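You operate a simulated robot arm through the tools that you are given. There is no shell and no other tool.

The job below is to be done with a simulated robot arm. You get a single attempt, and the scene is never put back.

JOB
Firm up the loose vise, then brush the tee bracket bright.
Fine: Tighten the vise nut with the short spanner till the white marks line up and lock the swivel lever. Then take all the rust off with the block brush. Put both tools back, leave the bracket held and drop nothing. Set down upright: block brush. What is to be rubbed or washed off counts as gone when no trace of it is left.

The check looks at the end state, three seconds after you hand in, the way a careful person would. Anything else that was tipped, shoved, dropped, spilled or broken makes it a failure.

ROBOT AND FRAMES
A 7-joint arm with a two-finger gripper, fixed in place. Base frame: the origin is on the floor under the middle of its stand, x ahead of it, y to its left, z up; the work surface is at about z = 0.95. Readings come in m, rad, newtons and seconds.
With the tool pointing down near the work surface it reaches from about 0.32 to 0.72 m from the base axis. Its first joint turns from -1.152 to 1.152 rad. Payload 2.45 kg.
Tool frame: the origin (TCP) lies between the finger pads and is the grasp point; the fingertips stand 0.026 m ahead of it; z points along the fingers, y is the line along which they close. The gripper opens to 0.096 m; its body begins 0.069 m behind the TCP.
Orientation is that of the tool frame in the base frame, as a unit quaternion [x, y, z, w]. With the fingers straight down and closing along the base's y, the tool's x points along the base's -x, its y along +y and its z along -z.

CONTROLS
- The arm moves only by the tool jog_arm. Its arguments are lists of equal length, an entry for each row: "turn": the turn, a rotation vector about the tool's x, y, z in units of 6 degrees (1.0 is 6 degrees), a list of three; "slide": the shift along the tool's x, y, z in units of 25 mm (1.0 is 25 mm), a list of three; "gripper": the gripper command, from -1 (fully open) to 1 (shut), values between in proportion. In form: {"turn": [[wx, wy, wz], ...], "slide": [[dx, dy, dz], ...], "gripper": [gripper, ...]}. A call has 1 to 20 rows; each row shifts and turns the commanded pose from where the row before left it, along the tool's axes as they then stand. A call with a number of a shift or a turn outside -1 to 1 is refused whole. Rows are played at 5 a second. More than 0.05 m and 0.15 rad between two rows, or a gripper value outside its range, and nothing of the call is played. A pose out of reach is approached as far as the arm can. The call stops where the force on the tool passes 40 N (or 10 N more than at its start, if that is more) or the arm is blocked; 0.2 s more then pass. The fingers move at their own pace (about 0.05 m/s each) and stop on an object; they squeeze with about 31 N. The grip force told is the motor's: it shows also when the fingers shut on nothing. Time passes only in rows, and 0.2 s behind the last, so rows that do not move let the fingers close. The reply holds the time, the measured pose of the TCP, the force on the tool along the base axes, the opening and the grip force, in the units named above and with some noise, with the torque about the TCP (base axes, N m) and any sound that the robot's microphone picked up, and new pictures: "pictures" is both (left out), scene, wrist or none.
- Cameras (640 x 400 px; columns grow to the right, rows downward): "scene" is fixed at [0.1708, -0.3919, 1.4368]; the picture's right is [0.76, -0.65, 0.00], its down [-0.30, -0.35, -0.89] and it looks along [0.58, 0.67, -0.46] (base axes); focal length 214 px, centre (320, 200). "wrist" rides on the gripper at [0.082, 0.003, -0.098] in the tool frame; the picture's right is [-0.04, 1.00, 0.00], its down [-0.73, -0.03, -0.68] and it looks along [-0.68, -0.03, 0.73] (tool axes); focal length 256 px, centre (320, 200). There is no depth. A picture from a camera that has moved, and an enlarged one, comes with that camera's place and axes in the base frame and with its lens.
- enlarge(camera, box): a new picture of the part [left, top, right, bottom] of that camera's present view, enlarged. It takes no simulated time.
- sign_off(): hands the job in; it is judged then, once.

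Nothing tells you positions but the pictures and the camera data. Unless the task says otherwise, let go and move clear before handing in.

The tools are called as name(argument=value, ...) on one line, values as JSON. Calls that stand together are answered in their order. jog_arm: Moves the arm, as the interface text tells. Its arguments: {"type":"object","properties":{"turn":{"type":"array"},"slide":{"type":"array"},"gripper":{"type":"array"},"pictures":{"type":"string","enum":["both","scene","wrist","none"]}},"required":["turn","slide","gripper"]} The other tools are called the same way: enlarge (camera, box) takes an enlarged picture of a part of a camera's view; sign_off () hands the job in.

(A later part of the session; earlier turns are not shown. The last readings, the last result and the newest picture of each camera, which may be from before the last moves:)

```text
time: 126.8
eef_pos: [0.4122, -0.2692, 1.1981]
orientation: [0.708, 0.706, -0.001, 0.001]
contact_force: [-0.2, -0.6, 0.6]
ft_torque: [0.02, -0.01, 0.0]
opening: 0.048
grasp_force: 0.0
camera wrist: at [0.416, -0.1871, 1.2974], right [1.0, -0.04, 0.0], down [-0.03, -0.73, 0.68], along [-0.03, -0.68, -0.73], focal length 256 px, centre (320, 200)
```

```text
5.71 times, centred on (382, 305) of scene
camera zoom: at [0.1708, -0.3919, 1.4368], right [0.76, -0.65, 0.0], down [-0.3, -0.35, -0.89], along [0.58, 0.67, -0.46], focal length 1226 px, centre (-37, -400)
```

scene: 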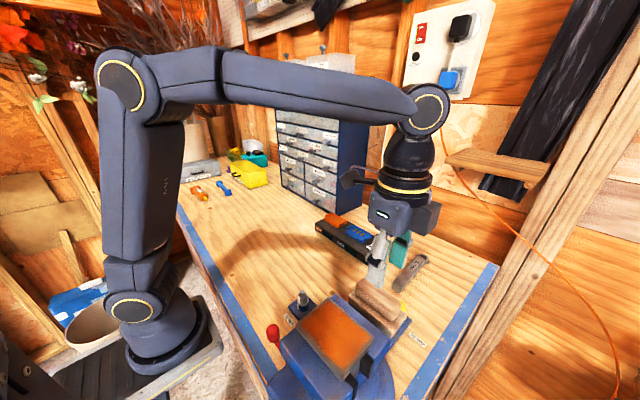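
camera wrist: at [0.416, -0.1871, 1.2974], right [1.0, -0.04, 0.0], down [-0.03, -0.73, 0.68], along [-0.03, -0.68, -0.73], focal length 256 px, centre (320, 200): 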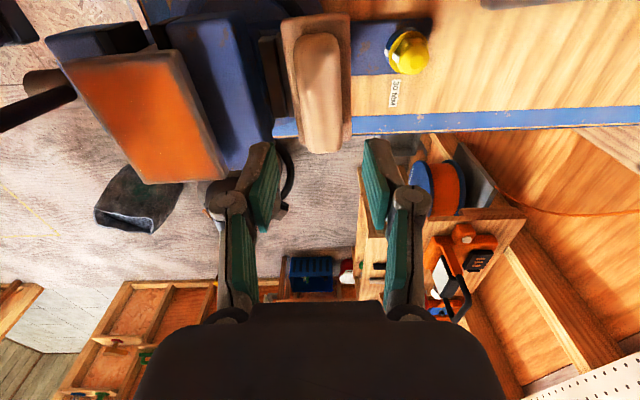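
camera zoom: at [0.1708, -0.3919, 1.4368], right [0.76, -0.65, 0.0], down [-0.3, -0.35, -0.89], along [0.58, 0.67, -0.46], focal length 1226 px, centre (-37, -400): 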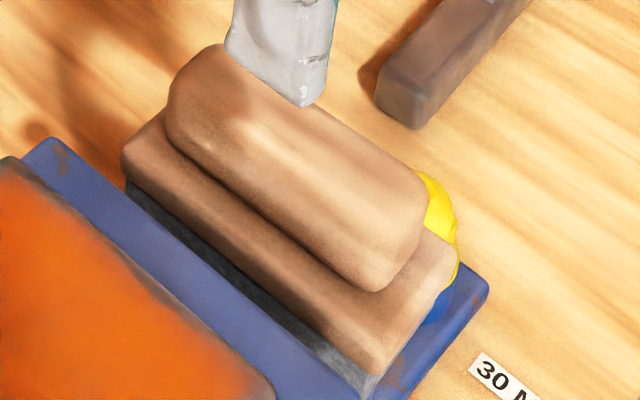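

The brush handle axis is yawed about 2.5°. I'll match it and descend around the handle, pausing above the block.

jog_arm(turn=[[0, 0, -0.42], [0, 0, 0], [0, 0, 0], [0, 0, 0], [0, 0, 0]], slide=[[0.04, 0.04, 0.6], [0, 0, 0.7], [0, 0, 0.7], [0, 0, 0.6], [0, 0, 0]], gripper=[0, 0, 0, 0, 0], pictures="both")

enlarge(camera="scene", box=[330, 240, 430, 340])

enlarge(camera="wrist", box=[220, 0, 420, 240])

```text
time: 128.0
eef_pos: [0.4124, -0.2686, 1.1339]
orientation: [0.692, 0.721, -0.002, 0.0]
contact_force: [0.3, -1.0, 0.2]
ft_torque: [-0.03, 0.02, 0.0]
opening: 0.0481
grasp_force: 0.1
camera wrist: at [0.4119, -0.1863, 1.233], right [1.0, 0.0, 0.0], down [0.0, -0.73, 0.68], along [0.0, -0.68, -0.73], focal length 256 px, centre (320, 200)
```

scene: 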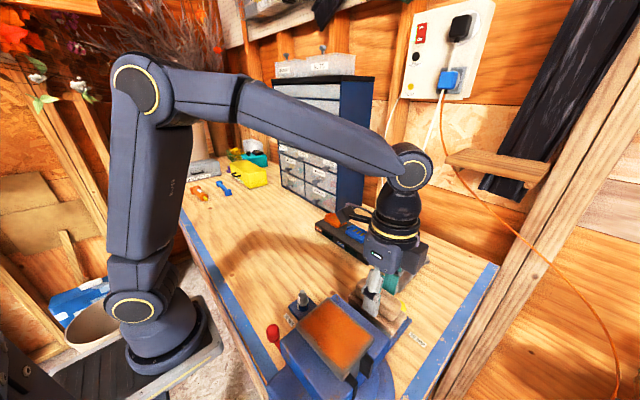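
wrist: 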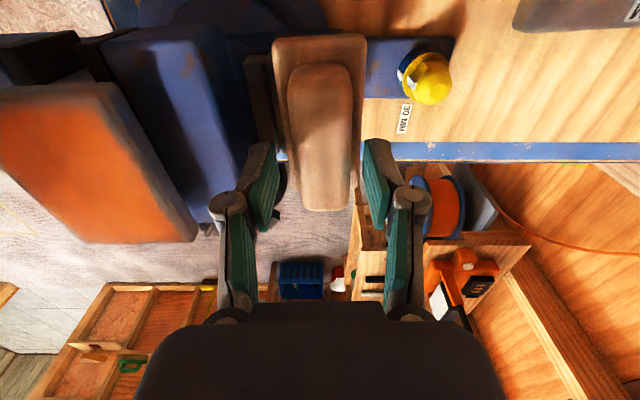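

```text
4.00 times, centred on (380, 290) of scene
camera zoom: at [0.1708, -0.3919, 1.4368], right [0.76, -0.65, 0.0], down [-0.3, -0.35, -0.89], along [0.58, 0.67, -0.46], focal length 858 px, centre (80, -160)
```

zoom: 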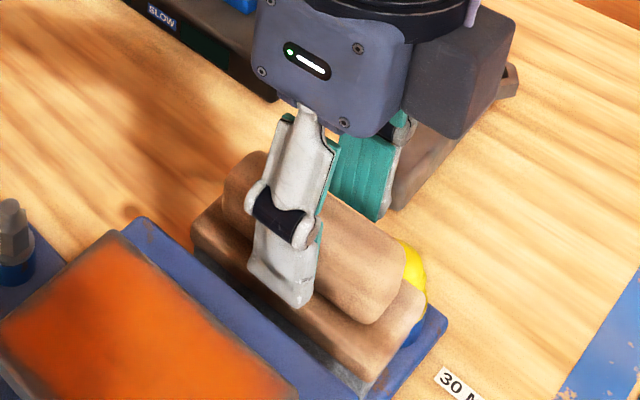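

```text
1.67 times, centred on (320, 120) of wrist
camera zoom: at [0.4119, -0.1863, 1.233], right [1.0, 0.0, 0.0], down [0.0, -0.73, 0.68], along [0.0, -0.68, -0.73], focal length 427 px, centre (320, 333)
```

zoom: 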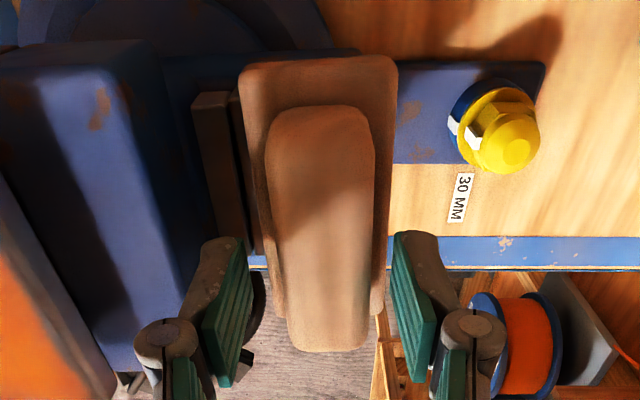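

Centred. Down to the grip height, then close.

jog_arm(turn=[[0, 0, 0], [0, 0, 0], [0, 0, 0], [0, 0, 0], [0, 0, 0], [0, 0, 0], [0, 0, 0], [0, 0, 0], [0, 0, 0]], slide=[[0, 0.03, 0.3], [0, 0, 0.3], [0, 0, 0.2], [0, 0, 0], [0, 0, 0], [0, 0, 0], [0, 0, 0], [0, 0, 0], [0, 0, 0]], gripper=[0, 0, 0, 0, 0.3, 0.6, 1, 1, 1], pictures="both")

enlarge(camera="scene", box=[330, 240, 430, 340])

```text
time: 130.0
eef_pos: [0.4128, -0.2688, 1.113]
orientation: [0.692, 0.722, -0.002, 0.0]
contact_force: [-0.2, 0.8, 1.4]
ft_torque: [0.04, -0.03, 0.03]
opening: 0.0477
grasp_force: 31.0
camera wrist: at [0.4134, -0.1869, 1.2114], right [1.0, 0.0, 0.0], down [0.0, -0.73, 0.68], along [0.0, -0.68, -0.73], focal length 256 px, centre (320, 200)
```

scene: 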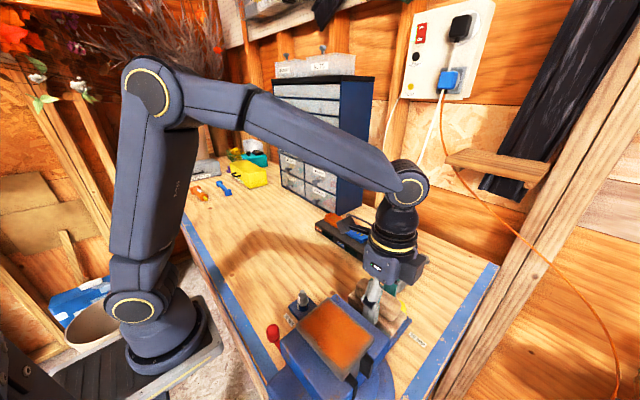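
wrist: 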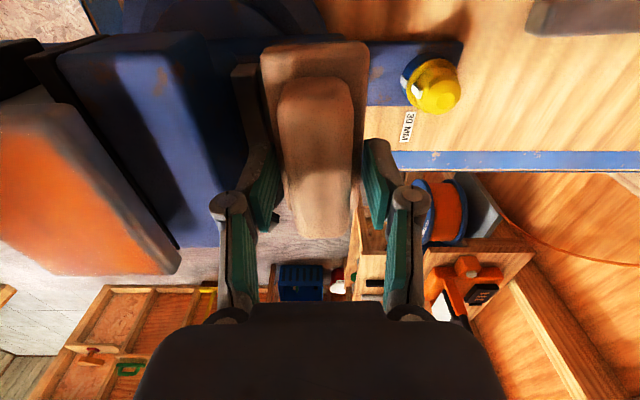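

```text
4.00 times, centred on (380, 290) of scene
camera zoom: at [0.1708, -0.3919, 1.4368], right [0.76, -0.65, 0.0], down [-0.3, -0.35, -0.89], along [0.58, 0.67, -0.46], focal length 858 px, centre (80, -160)
```

zoom: 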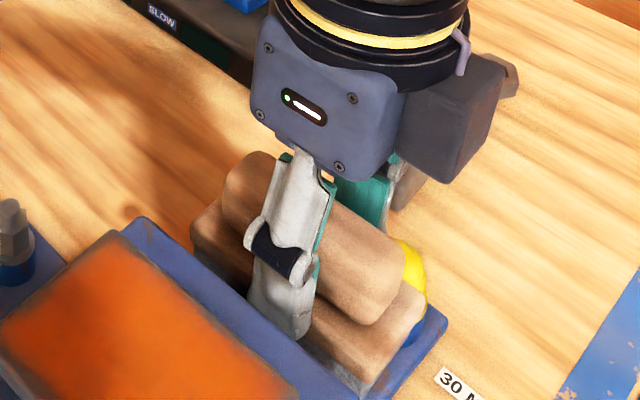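

The fingers stopped at 47.7 mm, which is the width of the block rather than the handle. I'll check how they sit before lifting.

enlarge(camera="scene", box=[370, 285, 425, 345])

enlarge(camera="wrist", box=[240, 100, 400, 250])

```text
6.67 times, centred on (398, 315) of scene
camera zoom: at [0.1708, -0.3919, 1.4368], right [0.76, -0.65, 0.0], down [-0.3, -0.35, -0.89], along [0.58, 0.67, -0.46], focal length 1430 px, centre (-197, -567)
```

zoom: 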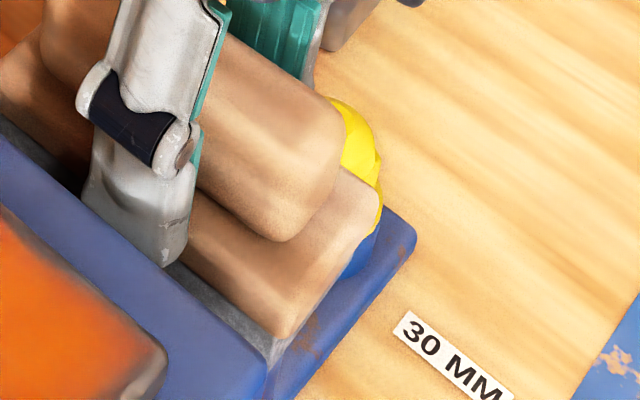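

```text
2.67 times, centred on (320, 175) of wrist
camera zoom: at [0.4134, -0.1869, 1.2114], right [1.0, 0.0, 0.0], down [0.0, -0.73, 0.68], along [0.0, -0.68, -0.73], focal length 683 px, centre (320, 267)
```

zoom: 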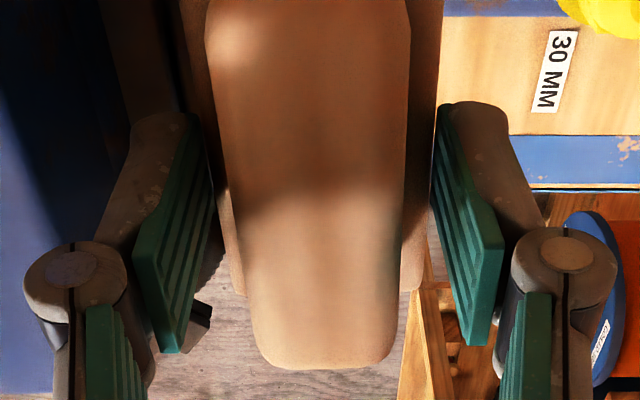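

The pads hold the block's sides almost over its full height, which is a secure grip. I'll lift gently.

jog_arm(turn=[[0, 0, 0], [0, 0, 0], [0, 0, 0], [0, 0, 0]], slide=[[0, 0, -0.2], [0, 0, -0.4], [0, 0, -0.5], [0, 0, 0]], gripper=[1, 1, 1, 1], pictures="none")

enlarge(camera="scene", box=[330, 240, 430, 340])

```text
time: 131.0
eef_pos: [0.4133, -0.2689, 1.1406]
orientation: [0.692, 0.722, -0.002, 0.001]
contact_force: [0.4, 0.5, -0.7]
ft_torque: [0.0, 0.01, -0.01]
opening: 0.0475
grasp_force: 31.3
```

```text
4.00 times, centred on (380, 290) of scene
camera zoom: at [0.1708, -0.3919, 1.4368], right [0.76, -0.65, 0.0], down [-0.3, -0.35, -0.89], along [0.58, 0.67, -0.46], focal length 858 px, centre (80, -160)
```

zoom: 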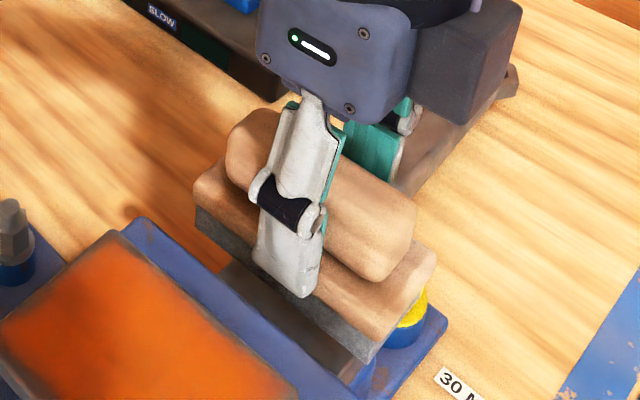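

The brush is up and held level, with its bristles about 4 cm below the TCP. I'll raise it above bracket height and carry it over the plate centre (0.305, -0.2665).

jog_arm(turn=[[0, 0, 0], [0, 0, 0], [0, 0, 0], [0, 0, 0], [0, 0, 0], [0, 0, 0], [0, 0, 0], [0, 0, 0], [0, 0, 0], [0, 0, 0], [0, 0, 0]], slide=[[0, 0, -0.75], [0, 0, -0.75], [0, 0, -0.75], [0, 0, -0.75], [0.047, -0.72, 0], [0.047, -0.72, 0], [0.047, -0.72, 0], [0.047, -0.72, 0], [0.047, -0.72, 0], [0.047, -0.72, 0], [0, 0, 0]], gripper=[1, 1, 1, 1, 1, 1, 1, 1, 1, 1, 1], pictures="both")

enlarge(camera="scene", box=[250, 220, 430, 400])

```text
time: 133.4
eef_pos: [0.3061, -0.2673, 1.2167]
orientation: [0.692, 0.722, -0.002, 0.001]
contact_force: [0.0, 0.5, -0.1]
ft_torque: [-0.02, 0.01, 0.01]
opening: 0.0475
grasp_force: 30.9
camera wrist: at [0.3051, -0.1846, 1.3146], right [1.0, 0.0, 0.0], down [0.0, -0.73, 0.68], along [0.0, -0.68, -0.73], focal length 256 px, centre (320, 200)
```

scene: 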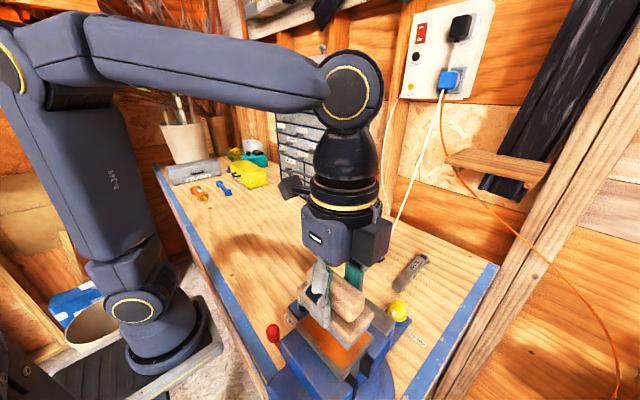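
wrist: 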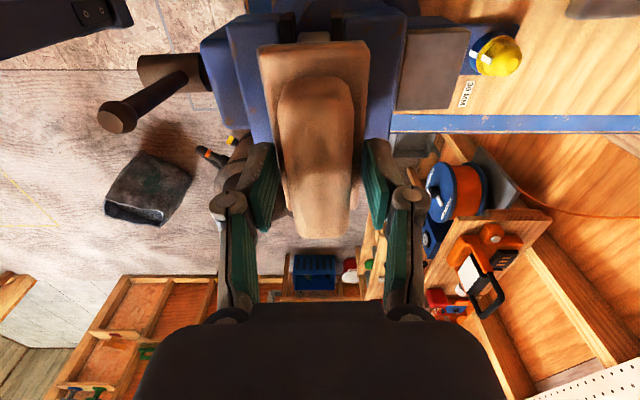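

```text
2.22 times, centred on (340, 310) of scene
camera zoom: at [0.1708, -0.3919, 1.4368], right [0.76, -0.65, 0.0], down [-0.3, -0.35, -0.89], along [0.58, 0.67, -0.46], focal length 477 px, centre (276, -44)
```

zoom: 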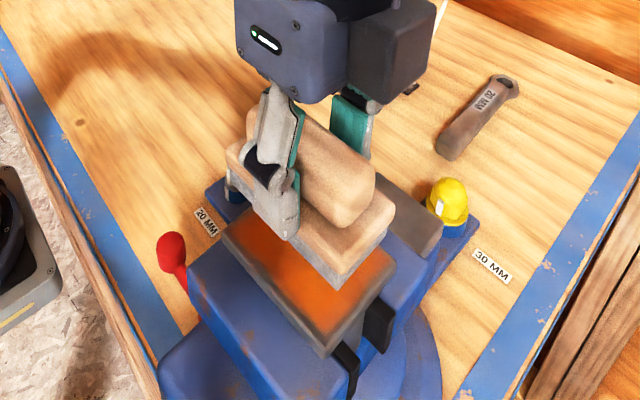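

Brush is centred above the plate. I'll descend toward contact, slowing near the surface.

jog_arm(turn=[[0, 0, 0], [0, 0, 0], [0, 0, 0], [0, 0, 0], [0, 0, 0]], slide=[[0, 0, 0.4], [0, 0, 0.4], [0, 0, 0.25], [0, 0, 0.1], [0, 0, 0]], gripper=[1, 1, 1, 1, 1], pictures="none")

enlarge(camera="scene", box=[290, 280, 400, 380])

```text
time: 134.6
eef_pos: [0.3049, -0.266, 1.1889]
orientation: [0.693, 0.721, -0.001, 0.003]
contact_force: [-3.8, 1.5, 27.2]
ft_torque: [-0.04, 0.1, 0.09]
opening: 0.048
grasp_force: 30.7
```

```text
4.00 times, centred on (345, 330) of scene
camera zoom: at [0.1704, -0.3916, 1.4369], right [0.76, -0.65, 0.0], down [-0.3, -0.35, -0.89], along [0.58, 0.67, -0.46], focal length 858 px, centre (220, -320)
```

zoom: 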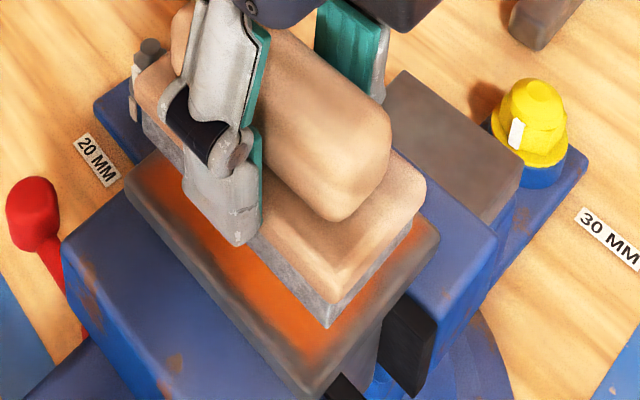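

Contact came a little earlier than estimated (27 N). I'll ease off to about 12 N before stroking.

jog_arm(turn=[[0, 0, 0], [0, 0, 0]], slide=[[0, 0, -0.06], [0, 0, 0]], gripper=[1, 1], pictures="none")

```text
time: 135.2
eef_pos: [0.3051, -0.2669, 1.1888]
orientation: [0.692, 0.722, -0.001, 0.0]
contact_force: [-0.9, 0.8, 11.4]
ft_torque: [-0.4, -0.12, -0.06]
opening: 0.0475
grasp_force: 30.5
```

About 11 N. I'll start with one slow stroke out and back across the plate and watch the result.

jog_arm(turn=[[0, 0, 0], [0, 0, 0], [0, 0, 0], [0, 0, 0], [0, 0, 0], [0, 0, 0], [0, 0, 0], [0, 0, 0], [0, 0, 0], [0, 0, 0]], slide=[[0, 0.2, 0], [0, 0.2, 0], [0, 0.2, 0], [0, 0.2, 0], [0, 0.2, 0], [0, -0.2, 0], [0, -0.2, 0], [0, -0.2, 0], [0, -0.2, 0], [0, -0.2, 0]], gripper=[1, 1, 1, 1, 1, 1, 1, 1, 1, 1], pictures="none")

enlarge(camera="scene", box=[290, 280, 400, 380])

```text
time: 137.4
eef_pos: [0.3073, -0.2684, 1.1884]
orientation: [0.692, 0.721, -0.002, 0.002]
contact_force: [3.2, 0.0, 6.1]
ft_torque: [0.06, -0.26, -0.04]
opening: 0.0473
grasp_force: 31.3
```

```text
4.00 times, centred on (345, 330) of scene
camera zoom: at [0.1708, -0.3918, 1.4368], right [0.76, -0.65, 0.0], down [-0.3, -0.35, -0.89], along [0.58, 0.67, -0.46], focal length 858 px, centre (220, -320)
```

zoom: 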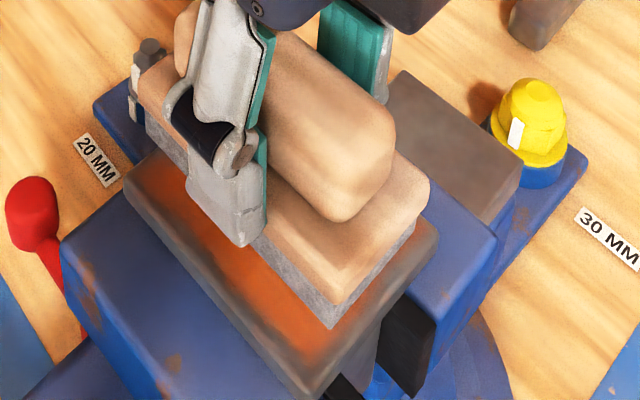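

jog_arm(turn=[[0, 0, 0], [0, 0, 0], [0, 0, 0], [0, 0, 0], [0, 0, 0], [0, 0, 0], [0, 0, 0], [0, 0, 0], [0, 0, 0], [0, 0, 0], [0, 0, 0], [0, 0, 0], [0, 0, 0]], slide=[[0, -0.2, 0.02], [0, -0.2, 0], [0, -0.2, 0], [0, -0.2, 0], [0, -0.2, 0], [0, -0.2, 0], [0, 0.2, 0], [0, 0.2, 0], [0, 0.2, 0], [0, 0.2, 0], [0, 0.2, 0], [0, 0.2, 0], [0, 0.2, 0]], gripper=[1, 1, 1, 1, 1, 1, 1, 1, 1, 1, 1, 1, 1], pictures="none")

enlarge(camera="scene", box=[290, 280, 400, 380])

```text
time: 140.2
eef_pos: [0.3118, -0.2658, 1.1873]
orientation: [0.692, 0.722, -0.002, 0.0]
contact_force: [-7.5, -0.6, 13.9]
ft_torque: [-0.05, 0.29, -0.02]
opening: 0.0476
grasp_force: 30.3
```

```text
4.00 times, centred on (345, 330) of scene
camera zoom: at [0.1704, -0.3918, 1.4368], right [0.76, -0.65, 0.0], down [-0.3, -0.35, -0.89], along [0.58, 0.67, -0.46], focal length 858 px, centre (220, -320)
```

zoom: 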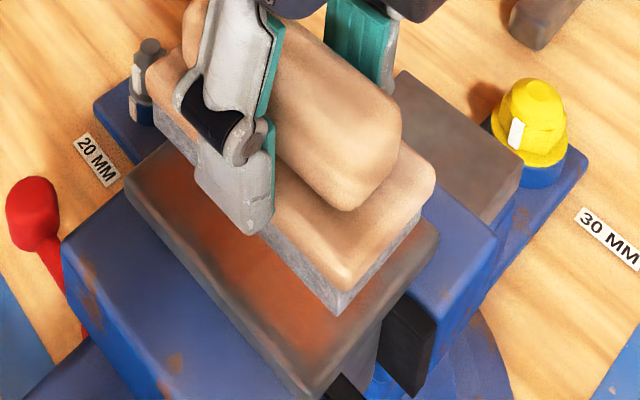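

The rust is fading under the strokes. I'll continue with longer passes over the whole width.

jog_arm(turn=[[0, 0, 0], [0, 0, 0], [0, 0, 0], [0, 0, 0], [0, 0, 0], [0, 0, 0], [0, 0, 0], [0, 0, 0], [0, 0, 0], [0, 0, 0], [0, 0, 0], [0, 0, 0], [0, 0, 0], [0, 0, 0], [0, 0, 0], [0, 0, 0], [0, 0, 0], [0, 0, 0], [0, 0, 0]], slide=[[0, 0.25, 0], [0, 0.25, 0], [0, 0.25, 0], [0, -0.25, 0], [0, -0.25, 0], [0, -0.25, 0], [0, -0.25, 0], [0, -0.25, 0], [0, -0.25, 0], [0, -0.25, 0], [0, -0.25, 0], [0, 0.25, 0], [0, 0.25, 0], [0, 0.25, 0], [0, 0.25, 0], [0, 0.25, 0], [0, 0.25, 0], [0, 0.25, 0], [0, 0.25, 0]], gripper=[1, 1, 1, 1, 1, 1, 1, 1, 1, 1, 1, 1, 1, 1, 1, 1, 1, 1, 1], pictures="none")

enlarge(camera="scene", box=[290, 280, 400, 380])

```text
time: 144.2
eef_pos: [0.328, -0.2664, 1.1874]
orientation: [0.692, 0.722, -0.002, 0.0]
contact_force: [-2.4, -0.7, 5.0]
ft_torque: [0.04, 0.13, 0.05]
opening: 0.0473
grasp_force: 31.0
```

```text
4.00 times, centred on (345, 330) of scene
camera zoom: at [0.1707, -0.3919, 1.4368], right [0.76, -0.65, 0.0], down [-0.3, -0.35, -0.89], along [0.58, 0.67, -0.46], focal length 858 px, centre (220, -320)
```

zoom: 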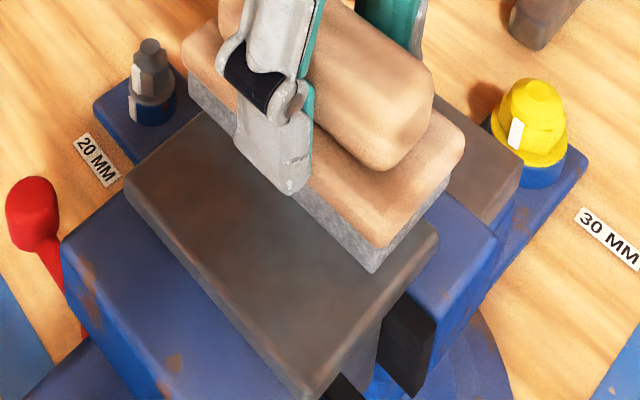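

Most of the near half is already bare metal. I'll press a touch more and continue.

jog_arm(turn=[[0, 0, 0], [0, 0, 0], [0, 0, 0], [0, 0, 0], [0, 0, 0], [0, 0, 0], [0, 0, 0], [0, 0, 0], [0, 0, 0], [0, 0, 0], [0, 0, 0], [0, 0, 0], [0, 0, 0], [0, 0, 0], [0, 0, 0], [0, 0, 0], [0, 0, 0], [0, 0, 0], [0, 0, 0], [0, 0, 0]], slide=[[0, 0.15, 0.03], [0, 0.15, 0], [0, -0.25, 0], [0, -0.25, 0], [0, -0.25, 0], [0, -0.25, 0], [0, -0.25, 0], [0, -0.25, 0], [0, -0.25, 0], [0, -0.25, 0], [0, -0.25, 0], [0, -0.25, 0], [0, 0.25, 0], [0, 0.25, 0], [0, 0.25, 0], [0, 0.25, 0], [0, 0.25, 0], [0, 0.25, 0], [0, 0.25, 0], [0, 0.25, 0]], gripper=[1, 1, 1, 1, 1, 1, 1, 1, 1, 1, 1, 1, 1, 1, 1, 1, 1, 1, 1, 1], pictures="none")

enlarge(camera="scene", box=[290, 280, 400, 380])

```text
time: 148.4
eef_pos: [0.3229, -0.2667, 1.1879]
orientation: [0.693, 0.721, -0.002, 0.002]
contact_force: [-10.1, -0.2, 25.4]
ft_torque: [0.25, 0.44, 0.04]
opening: 0.0475
grasp_force: 31.0
```

```text
4.00 times, centred on (345, 330) of scene
camera zoom: at [0.1702, -0.3917, 1.4369], right [0.76, -0.65, 0.0], down [-0.3, -0.35, -0.89], along [0.58, 0.67, -0.46], focal length 858 px, centre (220, -320)
```

zoom: 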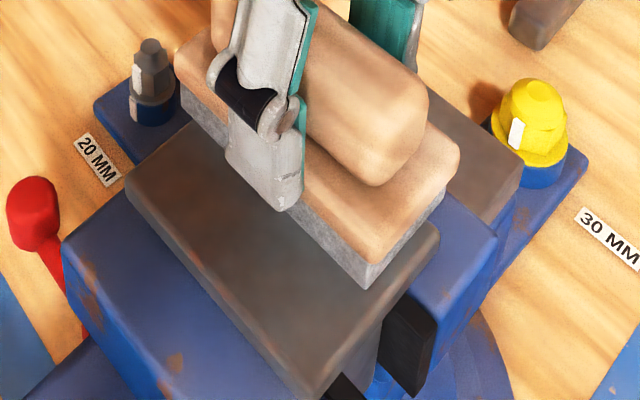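

jog_arm(turn=[[0, 0, 0], [0, 0, 0], [0, 0, 0], [0, 0, 0], [0, 0, 0], [0, 0, 0], [0, 0, 0], [0, 0, 0], [0, 0, 0]], slide=[[0.2, 0, -0.03], [0.1, -0.25, 0], [0, -0.25, 0], [0, -0.25, 0], [0, -0.25, 0], [0, -0.25, 0], [0, -0.25, 0], [0, -0.25, 0], [0, 0, 0]], gripper=[1, 1, 1, 1, 1, 1, 1, 1, 1], pictures="none")

enlarge(camera="scene", box=[290, 280, 400, 380])

```text
time: 150.4
eef_pos: [0.2809, -0.259, 1.1883]
orientation: [0.692, 0.722, -0.002, 0.001]
contact_force: [-0.4, 1.2, -1.6]
ft_torque: [-0.04, -0.01, -0.01]
opening: 0.0474
grasp_force: 30.5
```

```text
4.00 times, centred on (345, 330) of scene
camera zoom: at [0.1708, -0.3919, 1.4368], right [0.76, -0.65, 0.0], down [-0.3, -0.35, -0.89], along [0.58, 0.67, -0.46], focal length 858 px, centre (220, -320)
```

zoom: 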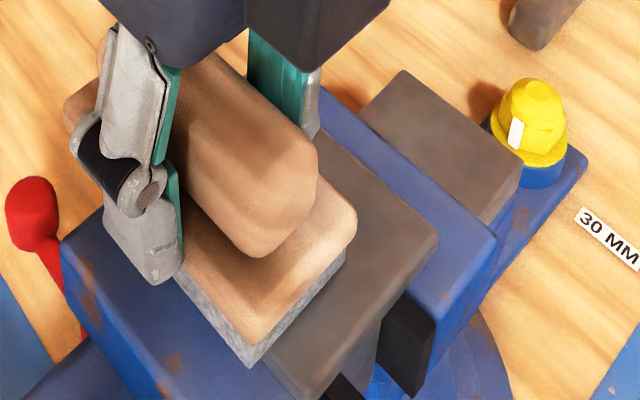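

The contact fades at this side. I'll lift and move aside to inspect the whole plate.

jog_arm(turn=[[0, 0, 0], [0, 0, 0], [0, 0, 0], [0, 0, 0], [0, 0, 0], [0, 0, 0], [0, 0, 0], [0, 0, 0]], slide=[[0, 0, -0.8], [0, 0, -0.6], [0, 0.8, 0], [0, 0.9, 0], [0, 0.9, 0], [0, 0.9, 0], [0, 0.9, 0], [0, 0, 0]], gripper=[1, 1, 1, 1, 1, 1, 1, 1], pictures="both")

enlarge(camera="scene", box=[285, 285, 375, 375])

enlarge(camera="wrist", box=[0, 0, 260, 260])

```text
time: 152.2
eef_pos: [0.3915, -0.2554, 1.2228]
orientation: [0.692, 0.722, -0.003, 0.001]
contact_force: [0.3, 0.0, -1.3]
ft_torque: [-0.02, 0.01, 0.01]
opening: 0.0474
grasp_force: 31.3
camera wrist: at [0.3911, -0.1732, 1.3218], right [1.0, 0.0, 0.0], down [0.0, -0.73, 0.68], along [0.0, -0.68, -0.73], focal length 256 px, centre (320, 200)
```

scene: 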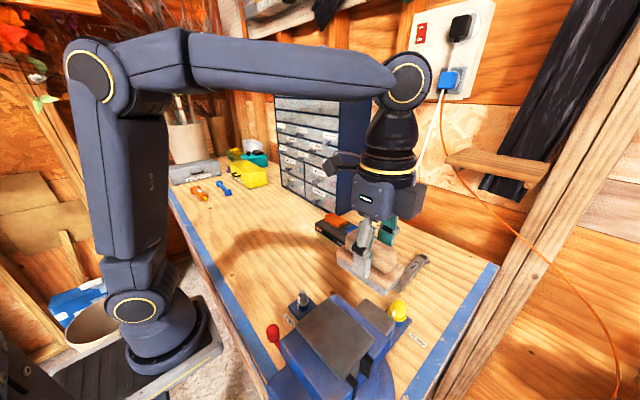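
wrist: 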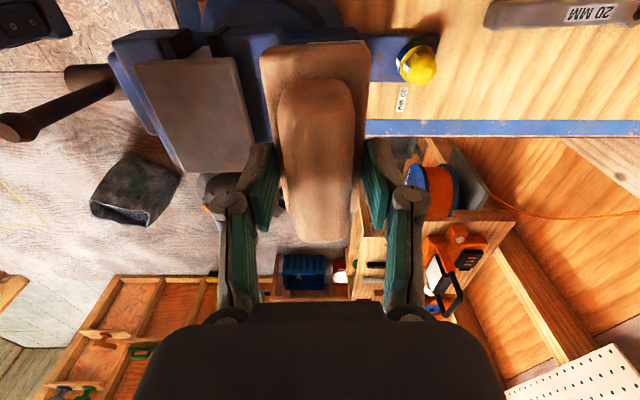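

```text
4.44 times, centred on (330, 330) of scene
camera zoom: at [0.1708, -0.3919, 1.4368], right [0.76, -0.65, 0.0], down [-0.3, -0.35, -0.89], along [0.58, 0.67, -0.46], focal length 953 px, centre (276, -378)
```

zoom: 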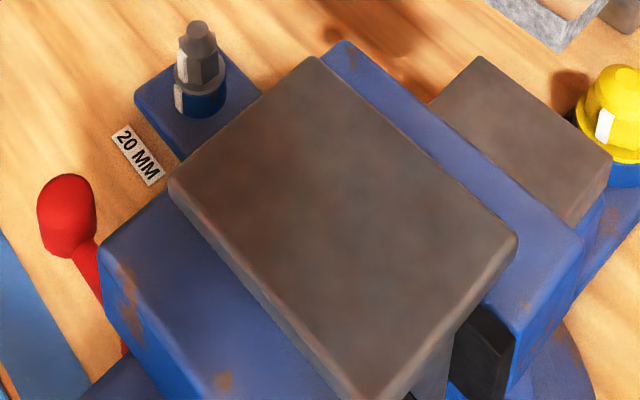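

```text
1.54 times, centred on (130, 130) of wrist
camera zoom: at [0.3911, -0.1732, 1.3218], right [1.0, 0.0, 0.0], down [0.0, -0.73, 0.68], along [0.0, -0.68, -0.73], focal length 394 px, centre (612, 308)
```

zoom: 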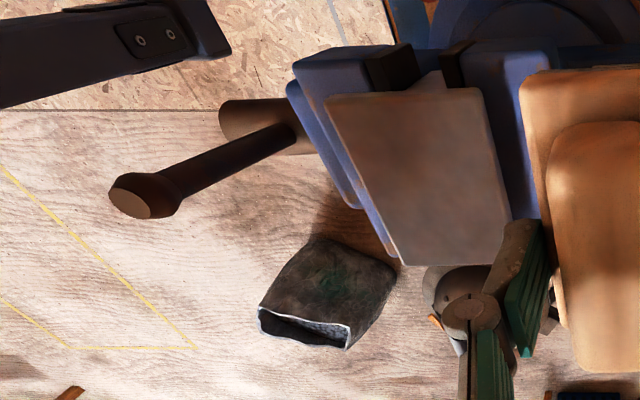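

Nearly bare. I'll zoom for remaining traces.

enlarge(camera="scene", box=[315, 293, 365, 343])

enlarge(camera="scene", box=[325, 325, 395, 395])

enlarge(camera="wrist", box=[120, 40, 260, 180])

```text
8.00 times, centred on (340, 318) of scene
camera zoom: at [0.1708, -0.3919, 1.4368], right [0.76, -0.65, 0.0], down [-0.3, -0.35, -0.89], along [0.58, 0.67, -0.46], focal length 1716 px, centre (160, -744)
```

zoom: 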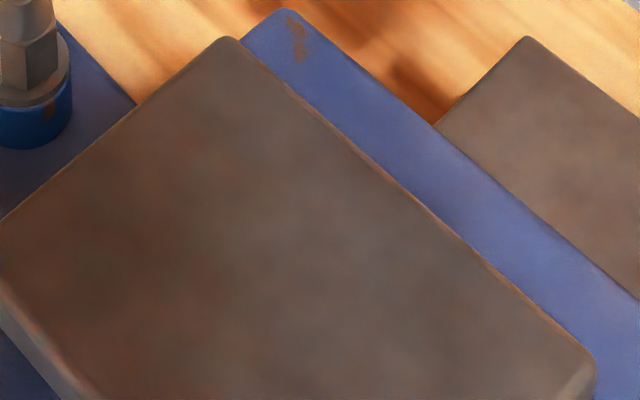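

```text
5.71 times, centred on (360, 360) of scene
camera zoom: at [0.1708, -0.3919, 1.4368], right [0.76, -0.65, 0.0], down [-0.3, -0.35, -0.89], along [0.58, 0.67, -0.46], focal length 1226 px, centre (91, -714)
```

zoom: 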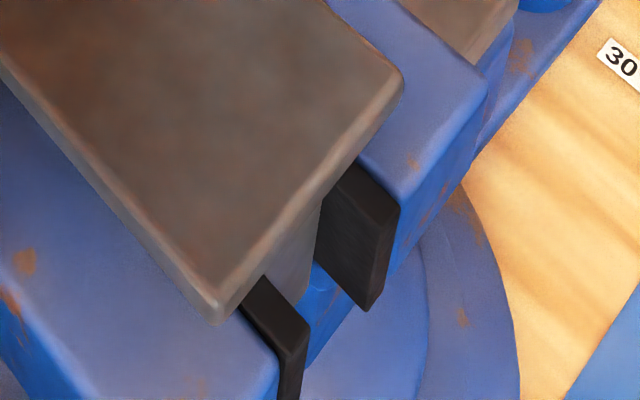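

```text
2.86 times, centred on (190, 110) of wrist
camera zoom: at [0.3911, -0.1732, 1.3218], right [1.0, 0.0, 0.0], down [0.0, -0.73, 0.68], along [0.0, -0.68, -0.73], focal length 731 px, centre (691, 457)
```

zoom: 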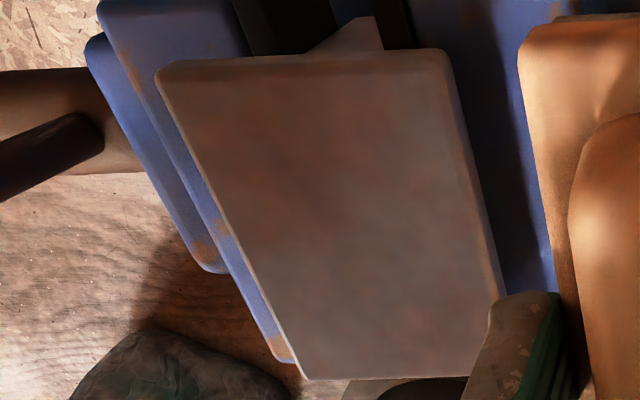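

Faint brown traces remain, mostly toward the +y/-x side. I'll go back and brush more, starting at the -x side with a controlled press.

jog_arm(turn=[[0, 0, 0], [0, 0, 0], [0, 0, 0], [0, 0, 0], [0, 0, 0], [0, 0, 0], [0, 0, 0], [0, 0, 0], [0, 0, 0]], slide=[[-0.053, -0.855, 0], [-0.053, -0.855, 0], [-0.053, -0.855, 0], [-0.053, -0.855, 0], [0, -0.855, 0], [0, 0, 0.5], [0, 0, 0.5], [0, 0, 0.25], [0, 0, 0]], gripper=[1, 1, 1, 1, 1, 1, 1, 1, 1], pictures="none")

jog_arm(turn=[[0, 0, 0], [0, 0, 0], [0, 0, 0]], slide=[[0, 0, 0.06], [0, 0, 0.04], [0, 0, 0]], gripper=[1, 1, 1], pictures="none")

```text
time: 154.2
eef_pos: [0.2832, -0.265, 1.1917]
orientation: [0.692, 0.722, -0.002, 0.001]
contact_force: [-0.4, 0.1, -1.4]
ft_torque: [-0.02, 0.02, -0.03]
opening: 0.0472
grasp_force: 30.6
```

```text
time: 155.0
eef_pos: [0.2842, -0.2633, 1.1901]
orientation: [0.692, 0.722, -0.002, 0.001]
contact_force: [-0.6, -0.1, -0.9]
ft_torque: [-0.01, 0.01, 0.01]
opening: 0.0476
grasp_force: 30.6
```

jog_arm(turn=[[0, 0, 0], [0, 0, 0], [0, 0, 0]], slide=[[0, 0, 0.04], [0, 0, 0.04], [0, 0, 0]], gripper=[1, 1, 1], pictures="none")

```text
time: 155.8
eef_pos: [0.2838, -0.2652, 1.1879]
orientation: [0.692, 0.722, -0.002, 0.0]
contact_force: [-0.2, -0.2, -0.3]
ft_torque: [-0.05, -0.06, 0.01]
opening: 0.0474
grasp_force: 31.2
```

jog_arm(turn=[[0, 0, 0], [0, 0, 0]], slide=[[0, 0, 0.05], [0, 0, 0]], gripper=[1, 1], pictures="none")

```text
time: 156.4
eef_pos: [0.2858, -0.263, 1.1879]
orientation: [0.692, 0.722, -0.002, 0.002]
contact_force: [-4.2, 3.5, 22.0]
ft_torque: [0.28, -0.03, 0.01]
opening: 0.0474
grasp_force: 31.0
```

Contact at 22 N. I'll ease slightly and run several full double strokes with a shift toward +y.

jog_arm(turn=[[0, 0, 0], [0, 0, 0], [0, 0, 0], [0, 0, 0], [0, 0, 0], [0, 0, 0], [0, 0, 0], [0, 0, 0], [0, 0, 0], [0, 0, 0], [0, 0, 0], [0, 0, 0], [0, 0, 0], [0, 0, 0], [0, 0, 0], [0, 0, 0], [0, 0, 0], [0, 0, 0]], slide=[[0, 0, -0.02], [0.1, 0.25, 0], [0, 0.25, 0], [0, 0.25, 0], [0, 0.25, 0], [0, 0.25, 0], [0, 0.25, 0], [0, 0.25, 0], [0, 0.25, 0], [0.1, -0.25, 0], [0, -0.25, 0], [0, -0.25, 0], [0, -0.25, 0], [0, -0.25, 0], [0, -0.25, 0], [0, -0.25, 0], [0, -0.25, 0], [0, 0, 0]], gripper=[1, 1, 1, 1, 1, 1, 1, 1, 1, 1, 1, 1, 1, 1, 1, 1, 1, 1], pictures="none")

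```text
time: 160.2
eef_pos: [0.284, -0.2605, 1.1867]
orientation: [0.692, 0.722, -0.002, -0.001]
contact_force: [-0.7, -0.1, -1.2]
ft_torque: [-0.01, 0.02, 0.02]
opening: 0.0472
grasp_force: 30.6
```

jog_arm(turn=[[0, 0, 0], [0, 0, 0]], slide=[[0, 0, 0.04], [0, 0, 0]], gripper=[1, 1], pictures="none")

enlarge(camera="scene", box=[280, 270, 390, 380])

```text
time: 160.8
eef_pos: [0.2843, -0.2598, 1.1859]
orientation: [0.692, 0.722, -0.002, 0.0]
contact_force: [-2.1, 0.7, 8.9]
ft_torque: [0.11, 0.06, -0.01]
opening: 0.0474
grasp_force: 31.1
```

```text
3.64 times, centred on (335, 325) of scene
camera zoom: at [0.1706, -0.3918, 1.4368], right [0.76, -0.65, 0.0], down [-0.3, -0.35, -0.89], along [0.58, 0.67, -0.46], focal length 780 px, centre (266, -254)
```

zoom: 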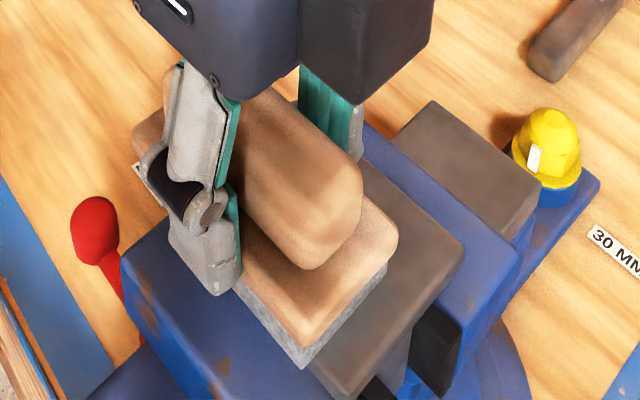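

jog_arm(turn=[[0, 0, 0], [0, 0, 0], [0, 0, 0], [0, 0, 0], [0, 0, 0], [0, 0, 0], [0, 0, 0], [0, 0, 0], [0, 0, 0]], slide=[[0, 0.25, 0], [0, 0.25, 0], [0, 0.25, 0], [0, 0.25, 0], [0, 0.25, 0], [0, 0.25, 0], [0, 0.25, 0], [0, 0.25, 0], [0, 0, 0]], gripper=[1, 1, 1, 1, 1, 1, 1, 1, 1], pictures="none")

jog_arm(turn=[[0, 0, 0], [0, 0, 0], [0, 0, 0], [0, 0, 0], [0, 0, 0], [0, 0, 0], [0, 0, 0], [0, 0, 0], [0, 0, 0]], slide=[[-0.15, -0.25, 0.02], [-0.15, -0.25, 0], [0, -0.25, 0], [0, -0.25, 0], [0, -0.25, 0], [0, -0.25, 0], [0, -0.25, 0], [0, -0.25, 0], [0, 0, 0]], gripper=[1, 1, 1, 1, 1, 1, 1, 1, 1], pictures="none")

```text
time: 162.8
eef_pos: [0.3335, -0.2585, 1.1854]
orientation: [0.691, 0.722, -0.002, 0.0]
contact_force: [-8.4, -1.1, 22.1]
ft_torque: [-0.14, 0.35, 0.01]
opening: 0.0472
grasp_force: 30.7
```

```text
time: 164.8
eef_pos: [0.2847, -0.2672, 1.1858]
orientation: [0.693, 0.721, -0.002, -0.001]
contact_force: [-0.4, -0.5, -0.8]
ft_torque: [-0.01, -0.01, 0.01]
opening: 0.0476
grasp_force: 31.0
```

The plate is about 1 mm higher at its +x end. I'll re-establish light contact and build that slope into the strokes.

jog_arm(turn=[[0, 0, 0], [0, 0, 0]], slide=[[0, 0, 0.05], [0, 0, 0]], gripper=[1, 1], pictures="none")

```text
time: 165.4
eef_pos: [0.2839, -0.2676, 1.1854]
orientation: [0.691, 0.722, -0.002, 0.001]
contact_force: [-2.4, 3.7, 10.5]
ft_torque: [0.08, 0.1, -0.01]
opening: 0.0475
grasp_force: 31.2
```

jog_arm(turn=[[0, 0, 0], [0, 0, 0], [0, 0, 0], [0, 0, 0], [0, 0, 0], [0, 0, 0], [0, 0, 0], [0, 0, 0], [0, 0, 0], [0, 0, 0], [0, 0, 0], [0, 0, 0], [0, 0, 0], [0, 0, 0], [0, 0, 0], [0, 0, 0], [0, 0, 0]], slide=[[0, 0.25, -0.005], [0, 0.25, -0.005], [0, 0.25, -0.005], [0, 0.25, -0.005], [0, 0.25, -0.005], [0, 0.25, -0.005], [0, 0.25, -0.005], [0, 0.25, -0.005], [0.1, -0.25, 0.008], [0.1, -0.25, 0.008], [0, -0.25, 0.008], [0, -0.25, 0.008], [0, -0.25, 0.008], [0, -0.25, 0.008], [0, -0.25, 0.008], [0, -0.25, 0.008], [0, 0, 0]], gripper=[1, 1, 1, 1, 1, 1, 1, 1, 1, 1, 1, 1, 1, 1, 1, 1, 1], pictures="none")

```text
time: 169.0
eef_pos: [0.2843, -0.2624, 1.1836]
orientation: [0.692, 0.722, -0.003, 0.002]
contact_force: [10.8, -1.6, 26.3]
ft_torque: [-0.01, -0.35, 0.0]
opening: 0.0478
grasp_force: 30.8
```

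jog_arm(turn=[[0, 0, 0], [0, 0, 0], [0, 0, 0], [0, 0, 0], [0, 0, 0], [0, 0, 0], [0, 0, 0], [0, 0, 0], [0, 0, 0], [0, 0, 0], [0, 0, 0], [0, 0, 0], [0, 0, 0], [0, 0, 0], [0, 0, 0], [0, 0, 0], [0, 0, 0], [0, 0, 0]], slide=[[0, 0, -0.03], [0, 0.25, -0.005], [0, 0.25, -0.005], [0, 0.25, -0.005], [0, 0.25, -0.005], [0, 0.25, -0.005], [0, 0.25, -0.005], [0, 0.25, -0.005], [0, 0.25, -0.005], [0, -0.25, 0.006], [0, -0.25, 0.006], [0, -0.25, 0.006], [0, -0.25, 0.006], [0, -0.25, 0.006], [0, -0.25, 0.006], [0, -0.25, 0.006], [0, -0.25, 0.006], [0, 0, 0]], gripper=[1, 1, 1, 1, 1, 1, 1, 1, 1, 1, 1, 1, 1, 1, 1, 1, 1, 1], pictures="none")

jog_arm(turn=[[0, 0, 0], [0, 0, 0], [0, 0, 0], [0, 0, 0], [0, 0, 0], [0, 0, 0], [0, 0, 0], [0, 0, 0], [0, 0, 0]], slide=[[0, 0, -0.8], [0, 0, -0.6], [0, 0, -0.4], [0, 0.85, 0], [0, 0.85, 0], [0, 0.85, 0], [0, 0.85, 0], [0, 0.85, 0], [0, 0, 0]], gripper=[1, 1, 1, 1, 1, 1, 1, 1, 1], pictures="both")

enlarge(camera="scene", box=[285, 285, 375, 375])

enlarge(camera="wrist", box=[120, 30, 280, 190])

```text
time: 172.8
eef_pos: [0.2857, -0.2632, 1.1839]
orientation: [0.692, 0.722, -0.002, 0.0]
contact_force: [2.5, 0.6, 5.7]
ft_torque: [0.13, -0.22, -0.02]
opening: 0.0476
grasp_force: 31.1
```

```text
time: 174.8
eef_pos: [0.3926, -0.2578, 1.2286]
orientation: [0.691, 0.723, -0.002, 0.001]
contact_force: [1.0, 0.1, -0.6]
ft_torque: [0.0, -0.01, 0.01]
opening: 0.0476
grasp_force: 31.7
camera wrist: at [0.3911, -0.175, 1.3264], right [1.0, 0.0, 0.0], down [0.0, -0.73, 0.68], along [0.0, -0.68, -0.73], focal length 256 px, centre (320, 200)
```

scene: 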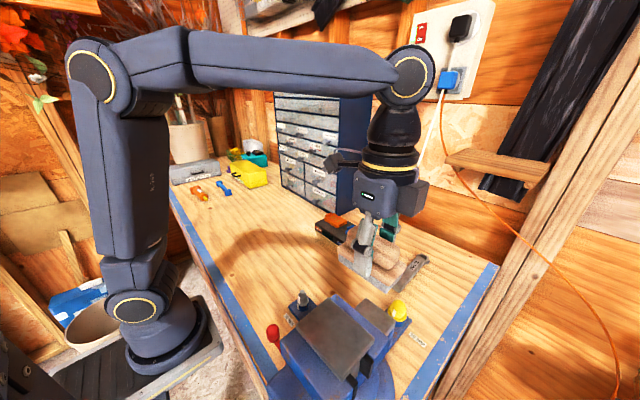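
wrist: 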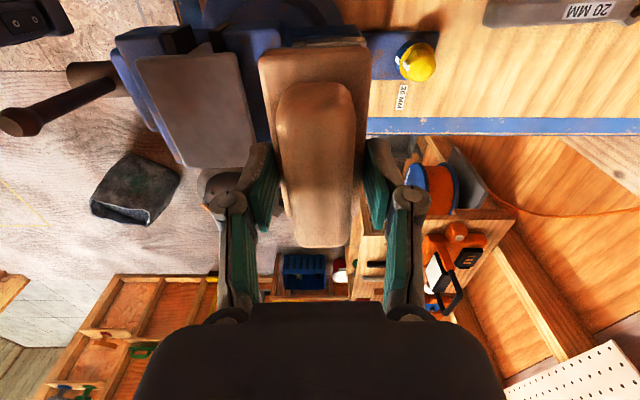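

```text
4.44 times, centred on (330, 330) of scene
camera zoom: at [0.1708, -0.3919, 1.4368], right [0.76, -0.65, 0.0], down [-0.3, -0.35, -0.89], along [0.58, 0.67, -0.46], focal length 953 px, centre (276, -378)
```

zoom: 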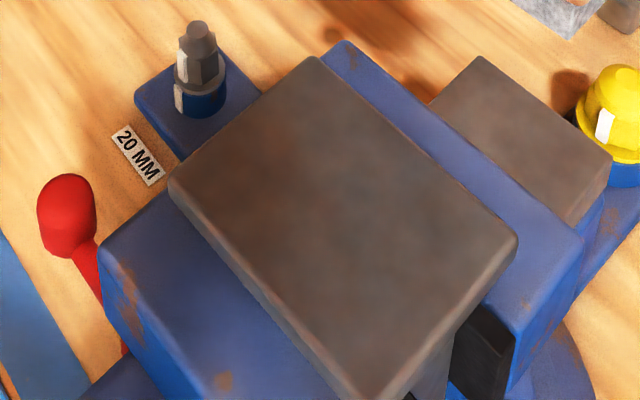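

```text
2.50 times, centred on (200, 110) of wrist
camera zoom: at [0.3911, -0.175, 1.3264], right [1.0, 0.0, 0.0], down [0.0, -0.73, 0.68], along [0.0, -0.68, -0.73], focal length 640 px, centre (620, 425)
```

zoom: 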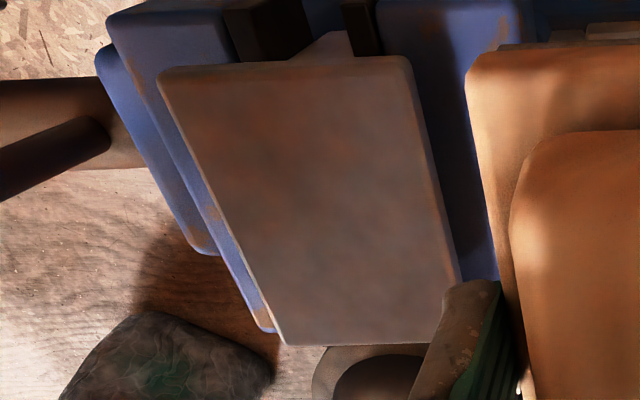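

enlarge(camera="scene", box=[315, 293, 365, 343])

enlarge(camera="scene", box=[305, 315, 365, 375])

enlarge(camera="scene", box=[350, 290, 400, 340])

```text
8.00 times, centred on (340, 318) of scene
camera zoom: at [0.1708, -0.3919, 1.4368], right [0.76, -0.65, 0.0], down [-0.3, -0.35, -0.89], along [0.58, 0.67, -0.46], focal length 1716 px, centre (160, -744)
```

zoom: 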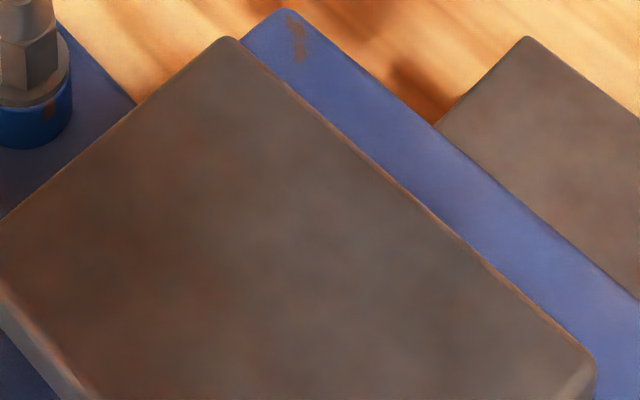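

```text
6.67 times, centred on (335, 345) of scene
camera zoom: at [0.1708, -0.3919, 1.4368], right [0.76, -0.65, 0.0], down [-0.3, -0.35, -0.89], along [0.58, 0.67, -0.46], focal length 1430 px, centre (220, -767)
```

zoom: 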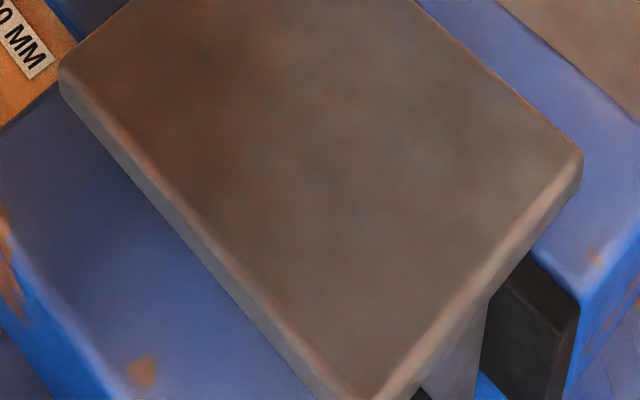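

```text
8.00 times, centred on (375, 315) of scene
camera zoom: at [0.1708, -0.3919, 1.4368], right [0.76, -0.65, 0.0], down [-0.3, -0.35, -0.89], along [0.58, 0.67, -0.46], focal length 1716 px, centre (-120, -720)
```

zoom: 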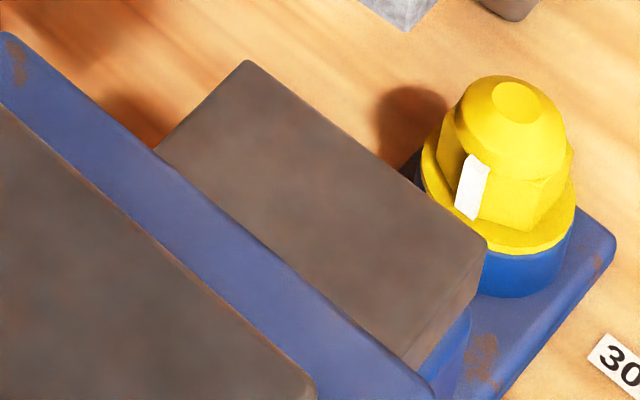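

The +y/-x part is still slightly browner than the rest. I'll give it more passes, with the brush shifted toward +y.

jog_arm(turn=[[0, 0, 0], [0, 0, 0], [0, 0, 0], [0, 0, 0], [0, 0, 0], [0, 0, 0], [0, 0, 0], [0, 0, 0], [0, 0, 0], [0, 0, 0]], slide=[[0, -0.86, 0], [0, -0.86, 0], [0, -0.86, 0], [0, -0.86, 0], [0, -0.86, 0], [0, 0, 0.6], [0, 0, 0.6], [0, 0, 0.4], [0, 0, 0.1], [0, 0, 0]], gripper=[1, 1, 1, 1, 1, 1, 1, 1, 1, 1], pictures="none")

jog_arm(turn=[[0, 0, 0], [0, 0, 0], [0, 0, 0]], slide=[[0, 0, 0.04], [0, 0, 0.03], [0, 0, 0]], gripper=[1, 1, 1], pictures="none")

```text
time: 177.0
eef_pos: [0.2818, -0.2635, 1.1854]
orientation: [0.692, 0.722, -0.002, 0.001]
contact_force: [0.1, 0.0, -1.9]
ft_torque: [0.0, -0.02, 0.05]
opening: 0.0475
grasp_force: 30.3
```

```text
time: 177.8
eef_pos: [0.2833, -0.2625, 1.1844]
orientation: [0.692, 0.722, -0.002, 0.0]
contact_force: [0.5, -1.2, -1.6]
ft_torque: [-0.04, 0.01, 0.02]
opening: 0.0472
grasp_force: 31.3
```

jog_arm(turn=[[0, 0, 0], [0, 0, 0]], slide=[[0.1, 0, 0.05], [0, 0, 0]], gripper=[1, 1], pictures="none")

```text
time: 178.4
eef_pos: [0.283, -0.259, 1.1844]
orientation: [0.692, 0.722, -0.002, 0.001]
contact_force: [-0.8, -0.4, 1.4]
ft_torque: [0.02, -0.02, -0.02]
opening: 0.0473
grasp_force: 30.9
```

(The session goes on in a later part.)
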